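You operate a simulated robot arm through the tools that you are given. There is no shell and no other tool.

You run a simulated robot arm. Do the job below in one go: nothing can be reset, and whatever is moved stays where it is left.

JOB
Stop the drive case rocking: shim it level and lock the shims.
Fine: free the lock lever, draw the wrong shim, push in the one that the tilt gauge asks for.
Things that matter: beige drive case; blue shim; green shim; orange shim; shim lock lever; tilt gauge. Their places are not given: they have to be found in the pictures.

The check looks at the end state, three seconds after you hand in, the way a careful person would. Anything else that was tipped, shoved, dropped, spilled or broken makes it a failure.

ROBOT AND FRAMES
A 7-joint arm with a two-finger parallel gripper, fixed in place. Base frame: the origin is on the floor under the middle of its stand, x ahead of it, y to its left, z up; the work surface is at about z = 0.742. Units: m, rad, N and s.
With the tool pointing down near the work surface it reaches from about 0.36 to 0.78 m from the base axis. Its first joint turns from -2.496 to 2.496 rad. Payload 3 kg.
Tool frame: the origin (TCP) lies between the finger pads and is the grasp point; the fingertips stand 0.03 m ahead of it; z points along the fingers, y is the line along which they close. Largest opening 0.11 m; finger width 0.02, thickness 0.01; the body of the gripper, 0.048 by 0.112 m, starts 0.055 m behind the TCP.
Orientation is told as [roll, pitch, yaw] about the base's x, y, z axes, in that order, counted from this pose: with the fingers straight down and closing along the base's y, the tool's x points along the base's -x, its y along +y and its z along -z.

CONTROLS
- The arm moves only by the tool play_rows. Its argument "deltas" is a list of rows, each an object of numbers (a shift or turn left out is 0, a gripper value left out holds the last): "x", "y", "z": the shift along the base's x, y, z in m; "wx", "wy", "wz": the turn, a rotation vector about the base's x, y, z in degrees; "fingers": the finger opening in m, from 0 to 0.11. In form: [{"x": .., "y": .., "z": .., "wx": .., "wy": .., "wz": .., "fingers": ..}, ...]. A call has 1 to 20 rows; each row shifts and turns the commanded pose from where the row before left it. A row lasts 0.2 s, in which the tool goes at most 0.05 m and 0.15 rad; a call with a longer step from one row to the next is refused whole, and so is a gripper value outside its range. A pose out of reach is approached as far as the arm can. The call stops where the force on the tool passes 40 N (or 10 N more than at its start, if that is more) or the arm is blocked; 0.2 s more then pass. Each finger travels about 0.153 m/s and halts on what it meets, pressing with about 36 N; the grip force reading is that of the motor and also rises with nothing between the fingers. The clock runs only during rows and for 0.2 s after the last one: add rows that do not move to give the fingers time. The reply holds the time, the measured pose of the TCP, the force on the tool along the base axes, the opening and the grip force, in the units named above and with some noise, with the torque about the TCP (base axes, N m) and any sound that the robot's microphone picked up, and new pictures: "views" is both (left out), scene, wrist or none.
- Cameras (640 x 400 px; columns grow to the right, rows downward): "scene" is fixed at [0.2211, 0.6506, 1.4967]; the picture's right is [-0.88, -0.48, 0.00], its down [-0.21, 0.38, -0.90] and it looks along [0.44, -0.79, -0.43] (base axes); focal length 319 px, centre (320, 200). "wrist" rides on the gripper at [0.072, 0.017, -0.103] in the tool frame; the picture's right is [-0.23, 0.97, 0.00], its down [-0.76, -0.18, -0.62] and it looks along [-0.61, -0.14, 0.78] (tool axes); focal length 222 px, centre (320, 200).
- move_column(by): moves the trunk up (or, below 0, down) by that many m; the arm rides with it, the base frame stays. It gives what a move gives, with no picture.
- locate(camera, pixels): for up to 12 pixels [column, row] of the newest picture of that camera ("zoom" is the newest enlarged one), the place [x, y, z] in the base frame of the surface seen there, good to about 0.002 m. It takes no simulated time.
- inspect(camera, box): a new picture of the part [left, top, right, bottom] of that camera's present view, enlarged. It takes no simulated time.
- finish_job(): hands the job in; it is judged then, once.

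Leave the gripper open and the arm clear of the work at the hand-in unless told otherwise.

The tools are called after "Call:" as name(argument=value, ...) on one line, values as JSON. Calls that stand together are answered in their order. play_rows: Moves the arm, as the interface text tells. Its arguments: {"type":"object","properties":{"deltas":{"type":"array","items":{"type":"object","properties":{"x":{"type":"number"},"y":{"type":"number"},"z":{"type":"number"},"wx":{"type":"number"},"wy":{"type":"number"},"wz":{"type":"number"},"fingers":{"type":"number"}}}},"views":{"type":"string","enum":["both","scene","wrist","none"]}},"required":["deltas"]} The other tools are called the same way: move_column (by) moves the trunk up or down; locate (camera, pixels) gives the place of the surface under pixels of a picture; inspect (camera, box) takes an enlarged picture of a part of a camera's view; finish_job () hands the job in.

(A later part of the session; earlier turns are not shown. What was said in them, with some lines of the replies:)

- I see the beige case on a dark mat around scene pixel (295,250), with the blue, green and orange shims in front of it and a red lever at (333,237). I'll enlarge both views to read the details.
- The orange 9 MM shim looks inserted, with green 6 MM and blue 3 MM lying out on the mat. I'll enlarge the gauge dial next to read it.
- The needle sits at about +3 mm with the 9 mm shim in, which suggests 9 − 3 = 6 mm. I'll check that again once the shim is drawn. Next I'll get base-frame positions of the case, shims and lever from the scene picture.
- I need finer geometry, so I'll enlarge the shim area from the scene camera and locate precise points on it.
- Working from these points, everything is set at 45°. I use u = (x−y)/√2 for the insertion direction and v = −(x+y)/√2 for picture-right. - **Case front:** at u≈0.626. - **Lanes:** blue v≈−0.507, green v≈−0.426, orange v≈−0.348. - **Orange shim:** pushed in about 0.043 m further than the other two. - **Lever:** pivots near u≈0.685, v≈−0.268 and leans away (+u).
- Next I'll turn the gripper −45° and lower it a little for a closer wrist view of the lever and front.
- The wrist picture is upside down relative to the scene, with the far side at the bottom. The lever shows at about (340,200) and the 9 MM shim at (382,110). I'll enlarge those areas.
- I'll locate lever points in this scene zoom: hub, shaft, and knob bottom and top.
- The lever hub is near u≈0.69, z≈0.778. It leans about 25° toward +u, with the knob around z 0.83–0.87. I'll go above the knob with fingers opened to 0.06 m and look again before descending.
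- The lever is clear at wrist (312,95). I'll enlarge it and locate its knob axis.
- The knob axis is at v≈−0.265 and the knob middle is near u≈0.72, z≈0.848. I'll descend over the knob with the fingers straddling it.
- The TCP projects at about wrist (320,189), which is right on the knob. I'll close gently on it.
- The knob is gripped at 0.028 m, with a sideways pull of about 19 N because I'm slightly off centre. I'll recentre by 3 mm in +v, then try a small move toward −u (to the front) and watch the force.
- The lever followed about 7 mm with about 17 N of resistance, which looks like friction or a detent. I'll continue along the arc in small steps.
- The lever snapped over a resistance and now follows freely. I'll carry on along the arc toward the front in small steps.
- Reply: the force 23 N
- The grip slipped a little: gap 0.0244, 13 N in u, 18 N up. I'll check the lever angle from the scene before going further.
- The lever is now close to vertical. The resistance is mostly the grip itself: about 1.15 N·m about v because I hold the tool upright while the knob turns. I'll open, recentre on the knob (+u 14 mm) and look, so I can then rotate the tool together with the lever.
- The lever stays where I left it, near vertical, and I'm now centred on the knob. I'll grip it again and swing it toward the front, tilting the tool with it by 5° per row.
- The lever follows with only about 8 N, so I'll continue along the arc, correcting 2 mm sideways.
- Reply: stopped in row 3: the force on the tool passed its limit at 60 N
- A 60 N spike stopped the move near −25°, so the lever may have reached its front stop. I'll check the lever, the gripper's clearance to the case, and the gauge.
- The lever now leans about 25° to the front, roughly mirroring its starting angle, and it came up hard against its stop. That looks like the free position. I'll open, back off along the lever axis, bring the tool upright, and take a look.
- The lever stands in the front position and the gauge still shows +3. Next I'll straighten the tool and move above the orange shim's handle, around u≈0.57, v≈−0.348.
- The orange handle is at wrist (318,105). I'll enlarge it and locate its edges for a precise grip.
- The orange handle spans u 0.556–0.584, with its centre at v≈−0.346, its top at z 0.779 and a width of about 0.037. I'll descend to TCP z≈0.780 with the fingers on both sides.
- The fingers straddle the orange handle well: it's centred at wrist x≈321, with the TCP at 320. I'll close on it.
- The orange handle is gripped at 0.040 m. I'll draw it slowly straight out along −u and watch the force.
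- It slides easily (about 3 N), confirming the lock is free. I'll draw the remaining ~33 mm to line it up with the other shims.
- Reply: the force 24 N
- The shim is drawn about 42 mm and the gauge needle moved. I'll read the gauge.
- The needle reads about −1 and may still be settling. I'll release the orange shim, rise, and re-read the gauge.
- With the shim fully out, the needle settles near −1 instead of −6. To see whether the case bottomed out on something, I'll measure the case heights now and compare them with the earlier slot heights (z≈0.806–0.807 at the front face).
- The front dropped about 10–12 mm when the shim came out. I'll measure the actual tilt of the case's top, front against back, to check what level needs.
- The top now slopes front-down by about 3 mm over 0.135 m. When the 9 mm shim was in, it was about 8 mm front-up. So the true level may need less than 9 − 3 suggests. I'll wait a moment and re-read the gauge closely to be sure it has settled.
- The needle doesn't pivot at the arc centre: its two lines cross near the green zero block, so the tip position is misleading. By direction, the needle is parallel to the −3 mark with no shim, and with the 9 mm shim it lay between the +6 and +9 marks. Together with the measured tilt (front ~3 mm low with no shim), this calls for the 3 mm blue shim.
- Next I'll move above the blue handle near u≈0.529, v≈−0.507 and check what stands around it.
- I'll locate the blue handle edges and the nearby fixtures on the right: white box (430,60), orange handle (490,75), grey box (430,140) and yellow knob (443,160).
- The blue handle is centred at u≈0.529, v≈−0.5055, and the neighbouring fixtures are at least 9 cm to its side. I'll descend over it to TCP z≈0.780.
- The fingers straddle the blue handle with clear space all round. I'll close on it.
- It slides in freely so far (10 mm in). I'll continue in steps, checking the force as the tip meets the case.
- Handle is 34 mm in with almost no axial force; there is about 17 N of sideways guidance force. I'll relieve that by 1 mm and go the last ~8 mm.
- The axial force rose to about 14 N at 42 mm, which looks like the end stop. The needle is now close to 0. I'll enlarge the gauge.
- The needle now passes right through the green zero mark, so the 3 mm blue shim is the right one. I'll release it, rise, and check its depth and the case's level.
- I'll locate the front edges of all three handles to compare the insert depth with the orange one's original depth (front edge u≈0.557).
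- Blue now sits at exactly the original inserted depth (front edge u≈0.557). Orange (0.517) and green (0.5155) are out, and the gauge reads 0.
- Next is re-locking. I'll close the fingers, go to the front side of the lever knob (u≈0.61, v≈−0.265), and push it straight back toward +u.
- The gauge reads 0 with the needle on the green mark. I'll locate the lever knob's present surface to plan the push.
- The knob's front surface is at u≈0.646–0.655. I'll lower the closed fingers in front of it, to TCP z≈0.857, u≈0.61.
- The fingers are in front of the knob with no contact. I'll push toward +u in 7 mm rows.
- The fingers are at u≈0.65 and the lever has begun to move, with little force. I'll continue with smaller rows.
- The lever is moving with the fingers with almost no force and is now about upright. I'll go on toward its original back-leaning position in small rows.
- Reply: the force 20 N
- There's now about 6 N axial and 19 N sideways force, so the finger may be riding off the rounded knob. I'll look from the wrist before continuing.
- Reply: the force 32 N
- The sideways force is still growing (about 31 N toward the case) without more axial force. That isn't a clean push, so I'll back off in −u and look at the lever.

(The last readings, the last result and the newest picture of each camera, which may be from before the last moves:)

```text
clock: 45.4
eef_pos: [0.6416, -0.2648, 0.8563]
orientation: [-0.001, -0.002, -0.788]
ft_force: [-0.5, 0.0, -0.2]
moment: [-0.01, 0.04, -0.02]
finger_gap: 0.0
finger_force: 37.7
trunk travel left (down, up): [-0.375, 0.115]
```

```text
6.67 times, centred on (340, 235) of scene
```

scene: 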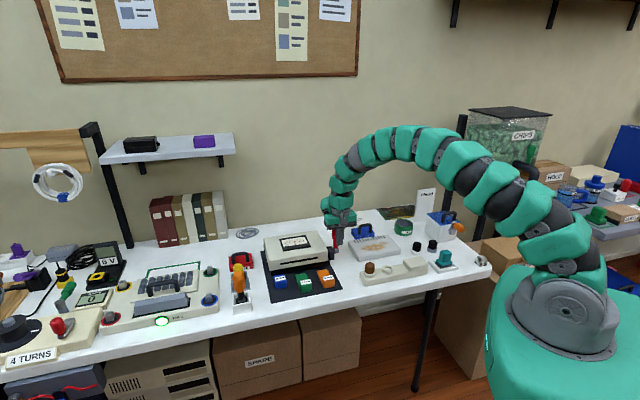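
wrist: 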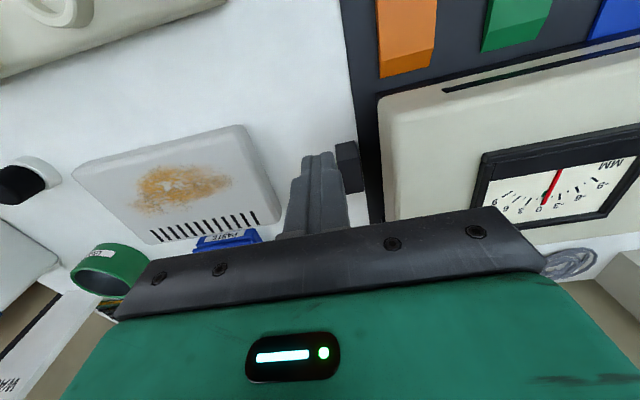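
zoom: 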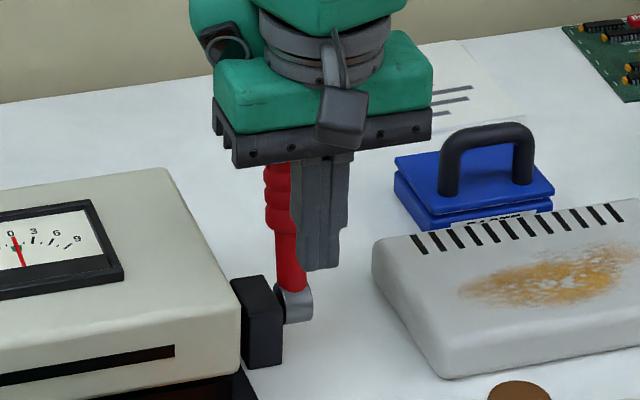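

The lever stands near upright; the last part into the lock needs a firmer, well-guided push. I'll rise, open the fingers and grip the knob from above, as I did when freeing it.

Call:
play_rows(deltas=[{"x": -0.007, "y": 0.007, "z": 0.02}, {"z": 0.03}, {"z": 0.03, "fingers": 0.03}, {"x": -0.02, "y": 0.02, "fingers": 0.055}, {}], views="both")

Call:
inspect(camera="scene", box=[300, 205, 380, 265])

```text
clock: 46.6
eef_pos: [0.6156, -0.2377, 0.9385]
orientation: [-0.002, -0.003, -0.787]
ft_force: [-1.0, -0.2, 0.4]
moment: [0.03, -0.02, 0.0]
finger_gap: 0.055
finger_force: 0.1
trunk travel left (down, up): [-0.375, 0.115]
```

scene: 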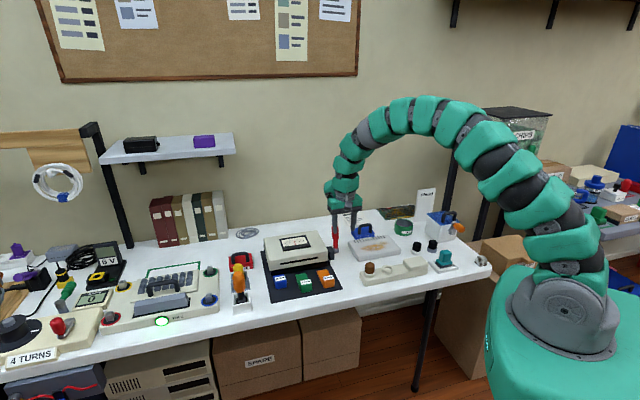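
wrist: 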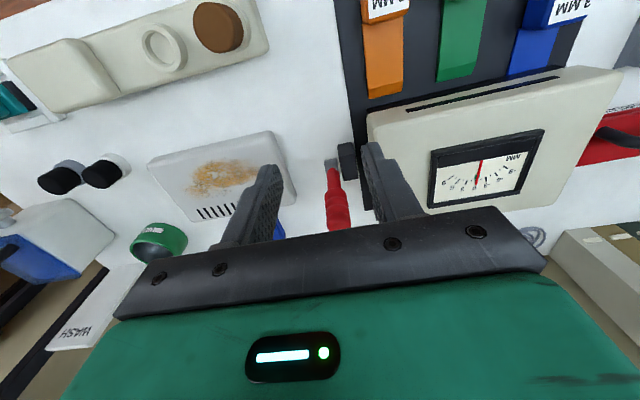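

```text
6.67 times, centred on (340, 235) of scene
```

zoom: 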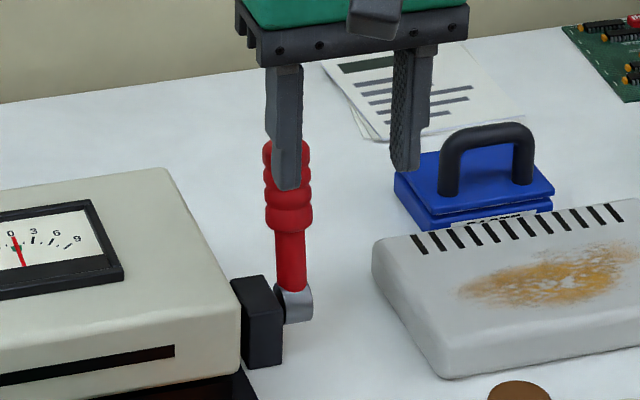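

Call:
locate(camera="zoom", pixels=[[305, 155], [300, 200], [288, 215], [290, 260], [295, 305], [268, 210], [310, 215]])

Call:
locate(camera="wrist", pixels=[[334, 185], [338, 205], [338, 222], [331, 165]])

```text
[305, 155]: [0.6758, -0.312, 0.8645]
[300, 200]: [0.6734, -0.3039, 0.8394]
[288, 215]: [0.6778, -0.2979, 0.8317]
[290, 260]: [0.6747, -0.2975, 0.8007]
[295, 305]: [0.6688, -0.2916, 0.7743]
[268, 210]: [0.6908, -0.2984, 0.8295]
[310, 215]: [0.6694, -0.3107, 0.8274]
```

```text
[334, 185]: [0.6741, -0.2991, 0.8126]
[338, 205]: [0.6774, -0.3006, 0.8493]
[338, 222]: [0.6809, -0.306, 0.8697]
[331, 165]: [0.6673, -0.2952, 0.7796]
```

The lever is at about +10°, and the locked position was about +21–25°. I'll approach the knob (u≈0.705, z≈0.852) with the tool tilted 10° so it can rotate with the lever.

Call:
play_rows(deltas=[{"x": 0.0177, "y": -0.01825, "wx": -3.54, "wy": -3.54}, {"x": 0.0177, "y": -0.01825, "wx": -3.54, "wy": -3.54}, {"x": 0.0177, "y": -0.01825}, {"x": 0.0177, "y": -0.01825}, {}, {"z": -0.0215}, {"z": -0.0215}, {"z": -0.0215}, {"z": -0.0215}, {}], views="both")

```text
clock: 48.8
eef_pos: [0.6891, -0.3114, 0.8527]
orientation: [0.001, -0.177, -0.787]
ft_force: [0.2, -0.6, 0.2]
moment: [-0.01, 0.0, -0.04]
finger_gap: 0.0549
finger_force: 0.0
trunk travel left (down, up): [-0.375, 0.115]
```

scene: 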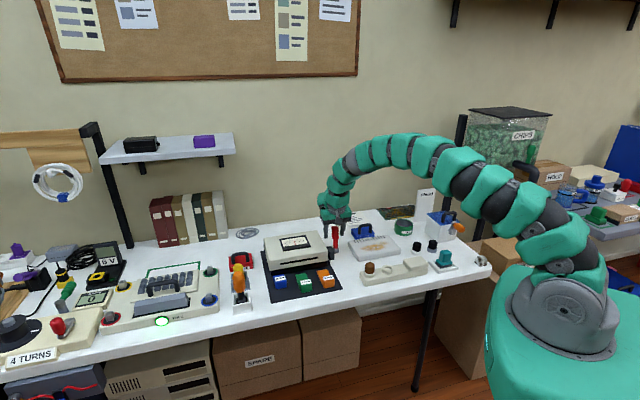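
wrist: 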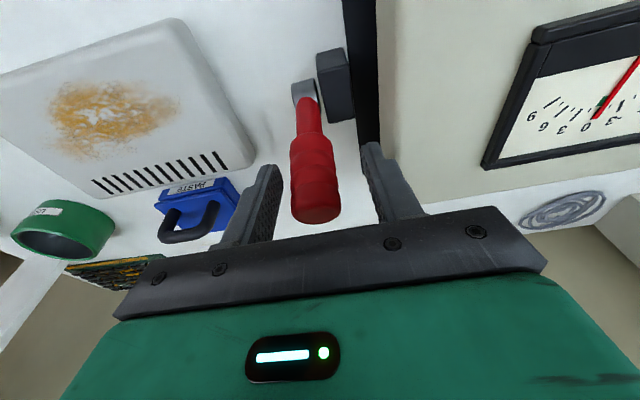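

The knob is between the fingers. I'll recentre 1.5 mm and close on it.

Call:
play_rows(deltas=[{"x": -0.0011, "y": -0.0011, "fingers": 0.045}, {"fingers": 0.033}, {"fingers": 0.022}, {}, {}], views="none")

Call:
play_rows(deltas=[{"x": 0.0027, "y": -0.0027, "z": -0.0008, "wx": 2.12, "wy": 2.12}, {"x": 0.0027, "y": -0.0027, "z": -0.001, "wx": 2.12, "wy": 2.12}, {}], views="wrist")

```text
clock: 50.0
eef_pos: [0.6846, -0.3136, 0.8519]
orientation: [0.0, -0.177, -0.79]
ft_force: [-9.2, -10.1, -0.1]
moment: [-0.24, 0.27, -0.01]
finger_gap: 0.0276
finger_force: 44.8
trunk travel left (down, up): [-0.375, 0.115]
```

```text
clock: 50.8
eef_pos: [0.6918, -0.3187, 0.8487]
orientation: [0.0, -0.074, -0.789]
ft_force: [-3.6, -11.5, 2.3]
moment: [-0.67, 0.09, 0.18]
finger_gap: 0.0276
finger_force: 45.1
trunk travel left (down, up): [-0.375, 0.115]
```

wrist: 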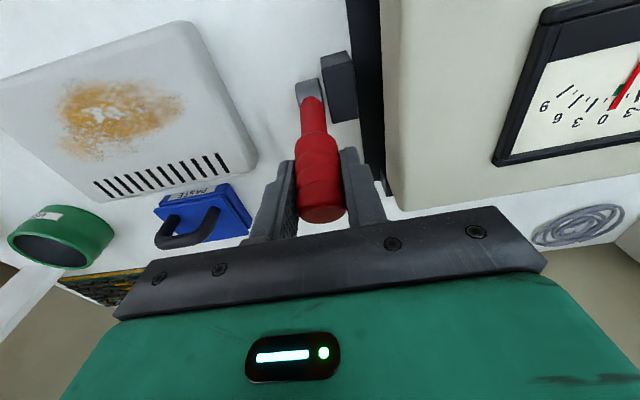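

The lever follows (u≈0.7145) and is being pulled slightly onward, toward the lock. I'll continue in smaller steps to reach the stop softly.

Call:
play_rows(deltas=[{"x": 0.0018, "y": -0.0018, "z": -0.0009, "wx": 1.5, "wy": 1.5}, {"x": 0.0014, "y": -0.0014, "z": -0.0008, "wx": 1.2, "wy": 1.2}, {}], views="none")

```text
clock: 51.6
eef_pos: [0.6946, -0.3223, 0.8467]
orientation: [0.001, -0.007, -0.79]
ft_force: [1.4, -17.5, 12.8]
moment: [-0.87, 0.0, 0.12]
finger_gap: 0.028
finger_force: 45.1
trunk travel left (down, up): [-0.375, 0.115]
```

At u≈0.719 (about 22°) the lever pulls the tool onward with +13 N, so it's being drawn into the lock. I'll follow it a little further.

Call:
play_rows(deltas=[{"x": 0.0014, "y": -0.0014, "wx": 0.8, "wy": 0.8}, {"x": 0.0014, "y": -0.0014, "wx": 0.8, "wy": 0.8}, {}], views="both")

Call:
inspect(camera="scene", box=[300, 205, 380, 265])

```text
clock: 52.4
eef_pos: [0.6958, -0.324, 0.8468]
orientation: [0.0, 0.035, -0.791]
ft_force: [-1.3, -14.5, 6.3]
moment: [-0.54, -0.04, -0.09]
finger_gap: 0.0277
finger_force: 44.7
trunk travel left (down, up): [-0.375, 0.115]
```

scene: 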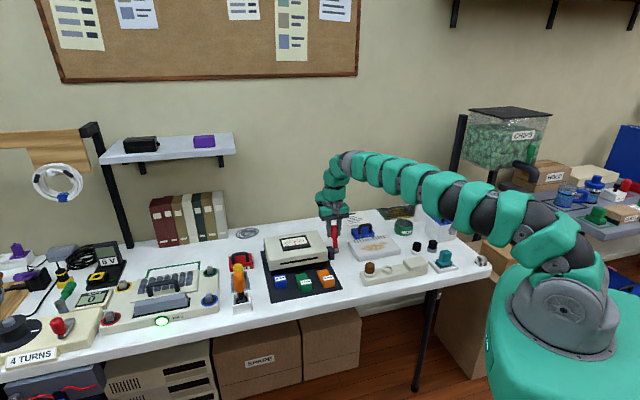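
wrist: 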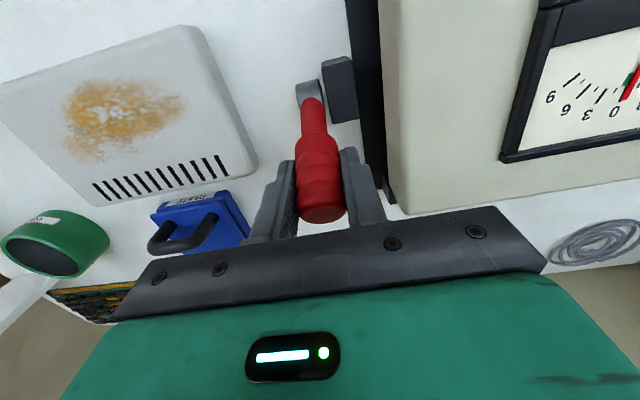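

```text
6.67 times, centred on (340, 235) of scene
```

zoom: 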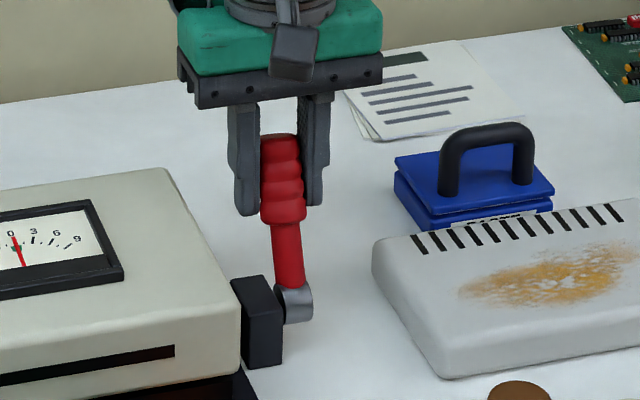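

It's nearly there: the knob top sits at zoom x≈280 against ≈275 originally, so about 4–5° are left. The lever still pulls in +u, so I'll follow it further in small steps.

Call:
play_rows(deltas=[{"x": 0.0017, "y": -0.0017, "z": -0.0008, "wx": 1.2, "wy": 1.2}, {"x": 0.0017, "y": -0.0017, "z": -0.0008, "wx": 1.2, "wy": 1.2}, {}], views="none")

```text
clock: 53.2
eef_pos: [0.6979, -0.3256, 0.8446]
orientation: [0.002, 0.094, -0.787]
ft_force: [-15.9, -2.3, 4.1]
moment: [-0.82, -0.5, 0.17]
finger_gap: 0.0278
finger_force: 44.9
trunk travel left (down, up): [-0.375, 0.115]
```

The force reversed to −10 N at about 25°, so the lever is against its locked stop. I'll check it visually against the original picture.

Call:
inspect(camera="scene", box=[300, 205, 380, 265])

Call:
play_rows(deltas=[{"x": 0.0008, "y": -0.0008, "z": -0.0004, "wx": 0.5, "wy": 0.5}, {}], views="none")

```text
6.67 times, centred on (340, 235) of scene
```

zoom: 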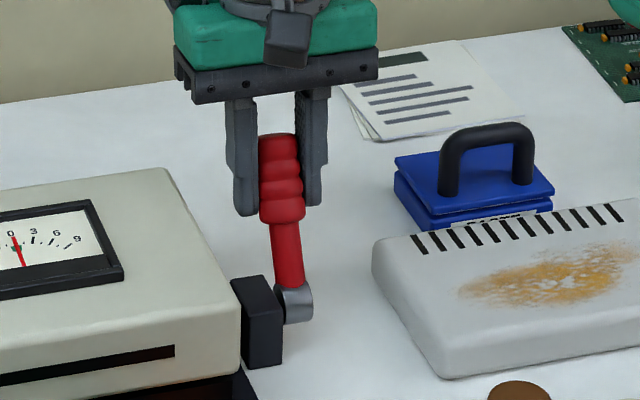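

```text
clock: 53.8
eef_pos: [0.6999, -0.3262, 0.8444]
orientation: [0.0, 0.107, -0.787]
ft_force: [-26.3, 4.5, 5.1]
moment: [-0.71, -0.32, 0.06]
finger_gap: 0.0277
finger_force: 45.0
trunk travel left (down, up): [-0.375, 0.115]
```

The resistance is now 22 N with hardly any travel, so the lever is firmly at the locked stop. I'll open, rise off the knob and straighten the tool.

Call:
play_rows(deltas=[{"fingers": 0.045}, {"fingers": 0.055}, {"x": 0.001, "y": -0.001, "z": 0.02}, {"z": 0.025}, {"z": 0.03}, {"z": 0.03, "wx": -2.1, "wy": -2.1}, {"x": -0.02, "y": 0.02, "wx": -2.1, "wy": -2.1}, {"x": -0.02, "y": 0.02}, {}], views="both")

Call:
inspect(camera="scene", box=[300, 205, 380, 265])

Call:
inspect(camera="scene", box=[225, 215, 365, 305])

```text
clock: 55.8
eef_pos: [0.662, -0.2851, 0.952]
orientation: [-0.001, 0.002, -0.787]
ft_force: [0.9, 0.2, 0.1]
moment: [-0.02, 0.0, 0.02]
finger_gap: 0.0552
finger_force: 0.1
trunk travel left (down, up): [-0.375, 0.115]
```

scene: 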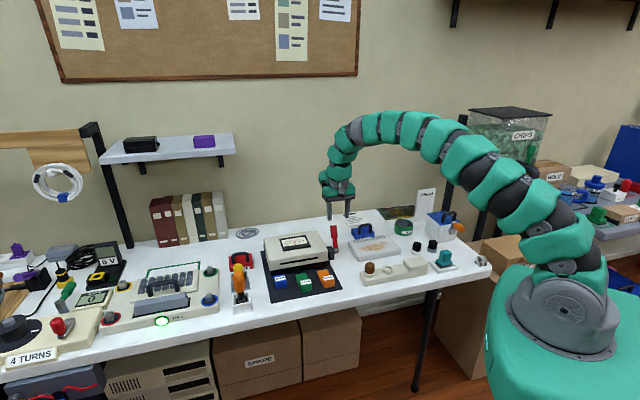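
wrist: 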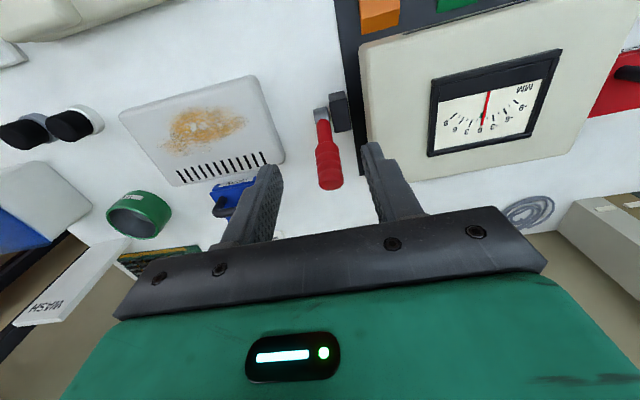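

```text
6.67 times, centred on (340, 235) of scene
```

zoom: 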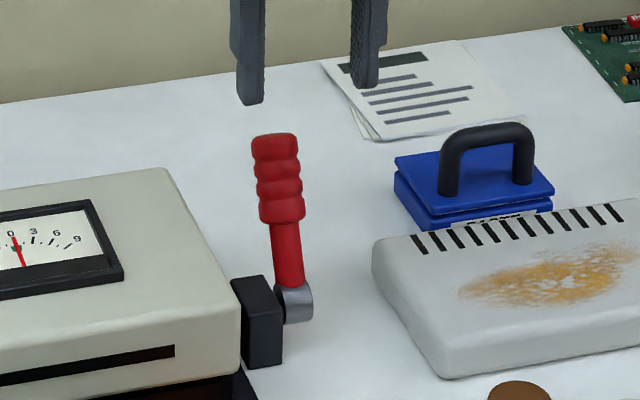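

```text
4.44 times, centred on (295, 260) of scene
```

zoom: 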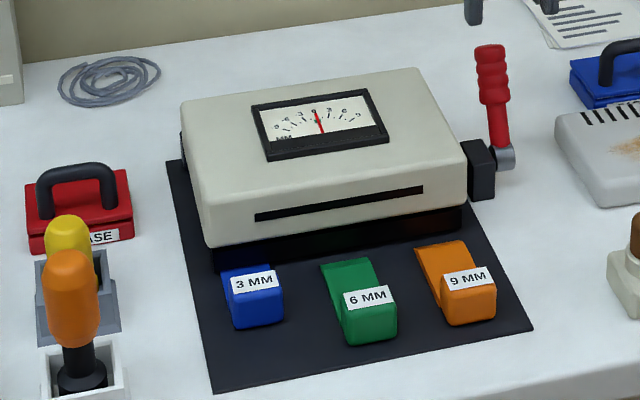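

The lever matches its original locked picture exactly, the blue shim is in and the needle is on 0. I'll move the arm clear, up and back, and do a last check.

Call:
play_rows(deltas=[{"z": 0.03, "fingers": 0.08}, {"z": 0.03, "x": -0.015, "y": 0.0}, {"z": 0.03, "x": -0.02, "y": 0.0}, {"z": 0.03, "x": -0.02, "y": 0.0}, {"z": 0.03, "x": -0.02, "y": 0.0}, {}, {}], views="both")

Call:
inspect(camera="scene", box=[278, 230, 314, 252])

Call:
inspect(camera="scene", box=[255, 220, 345, 276])

```text
clock: 57.4
eef_pos: [0.5869, -0.2893, 1.0994]
orientation: [0.001, 0.001, -0.787]
ft_force: [0.3, 0.8, 0.2]
moment: [0.01, 0.07, 0.04]
finger_gap: 0.0801
finger_force: 0.1
trunk travel left (down, up): [-0.375, 0.115]
```

scene: 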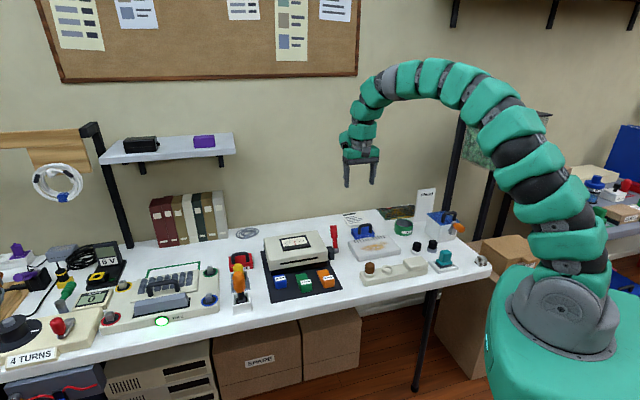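
wrist: 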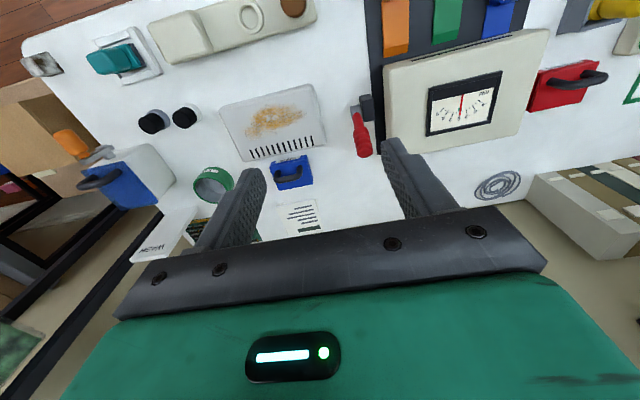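

```text
16.00 times, centred on (296, 241) of scene
```

zoom: 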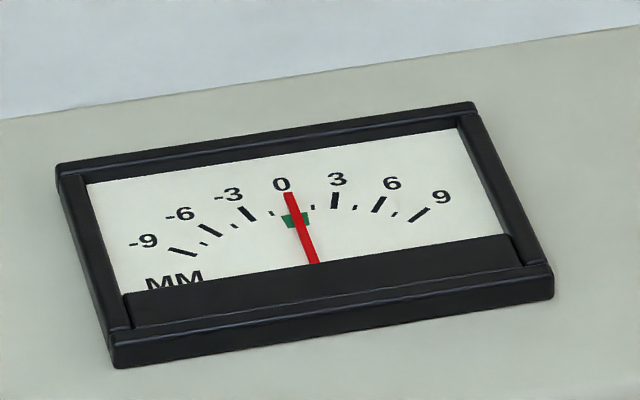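

```text
7.11 times, centred on (300, 248) of scene
```

zoom: 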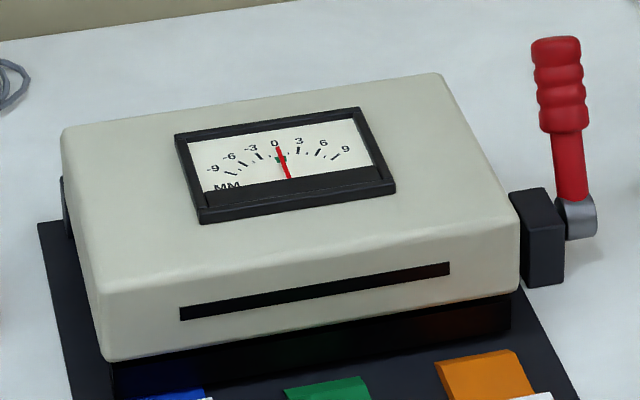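

The needle sits squarely on 0 over the green mark. One last numeric check: the case's top height, front against back.

Call:
locate(camera="zoom", pixels=[[110, 275], [230, 255], [350, 235], [480, 205], [80, 135], [200, 115], [300, 100], [400, 88]])

```text
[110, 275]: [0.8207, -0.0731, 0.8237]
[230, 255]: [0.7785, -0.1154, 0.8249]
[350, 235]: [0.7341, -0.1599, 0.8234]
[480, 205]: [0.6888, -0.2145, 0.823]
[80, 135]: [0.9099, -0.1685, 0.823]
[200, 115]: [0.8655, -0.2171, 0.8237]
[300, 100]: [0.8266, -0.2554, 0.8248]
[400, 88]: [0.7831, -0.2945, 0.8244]
```

The front (0.823–0.825) and back (0.823–0.825) are the same height, so the case is level. The 3 mm shim is fully in, the lever is back in its locked position, and the 6 mm and 9 mm shims rest on the mat. The gripper is open and clear, so I'm handing in.

Call:
finish_job()

```text
The job is handed in.
```

The drive case is level on the blue 3 mm shim, the lock lever is back in its locked position, and I've handed the job in. I don't have the check's result.

- **Shim choice:** The gauge first looked like +3 with the orange 9 mm shim in, which would have meant 6 mm. With no shim in, the needle lined up with −3 and the front of the case sat about 3 mm low. That pointed to 3 mm.
- **Level:** With the blue shim in, the needle sits on 0 over the green mark. The front and back of the case top measure the same height, 0.823–0.825 m.
- **Shims:** The blue shim is in to the same depth the orange one had. The orange shim is drawn out beside the untouched green one, both on the mat.
- **Lever:** While freeing it, I hit its front stop with a brief 60 N spike, and I saw no damage afterwards. A later push to re-lock it slid sideways on the knob, so I gripped the knob and turned it into the lock. It now matches its starting picture.

The gripper is open and the arm is clear of the work. I saw nothing else on the bench moved or touched.
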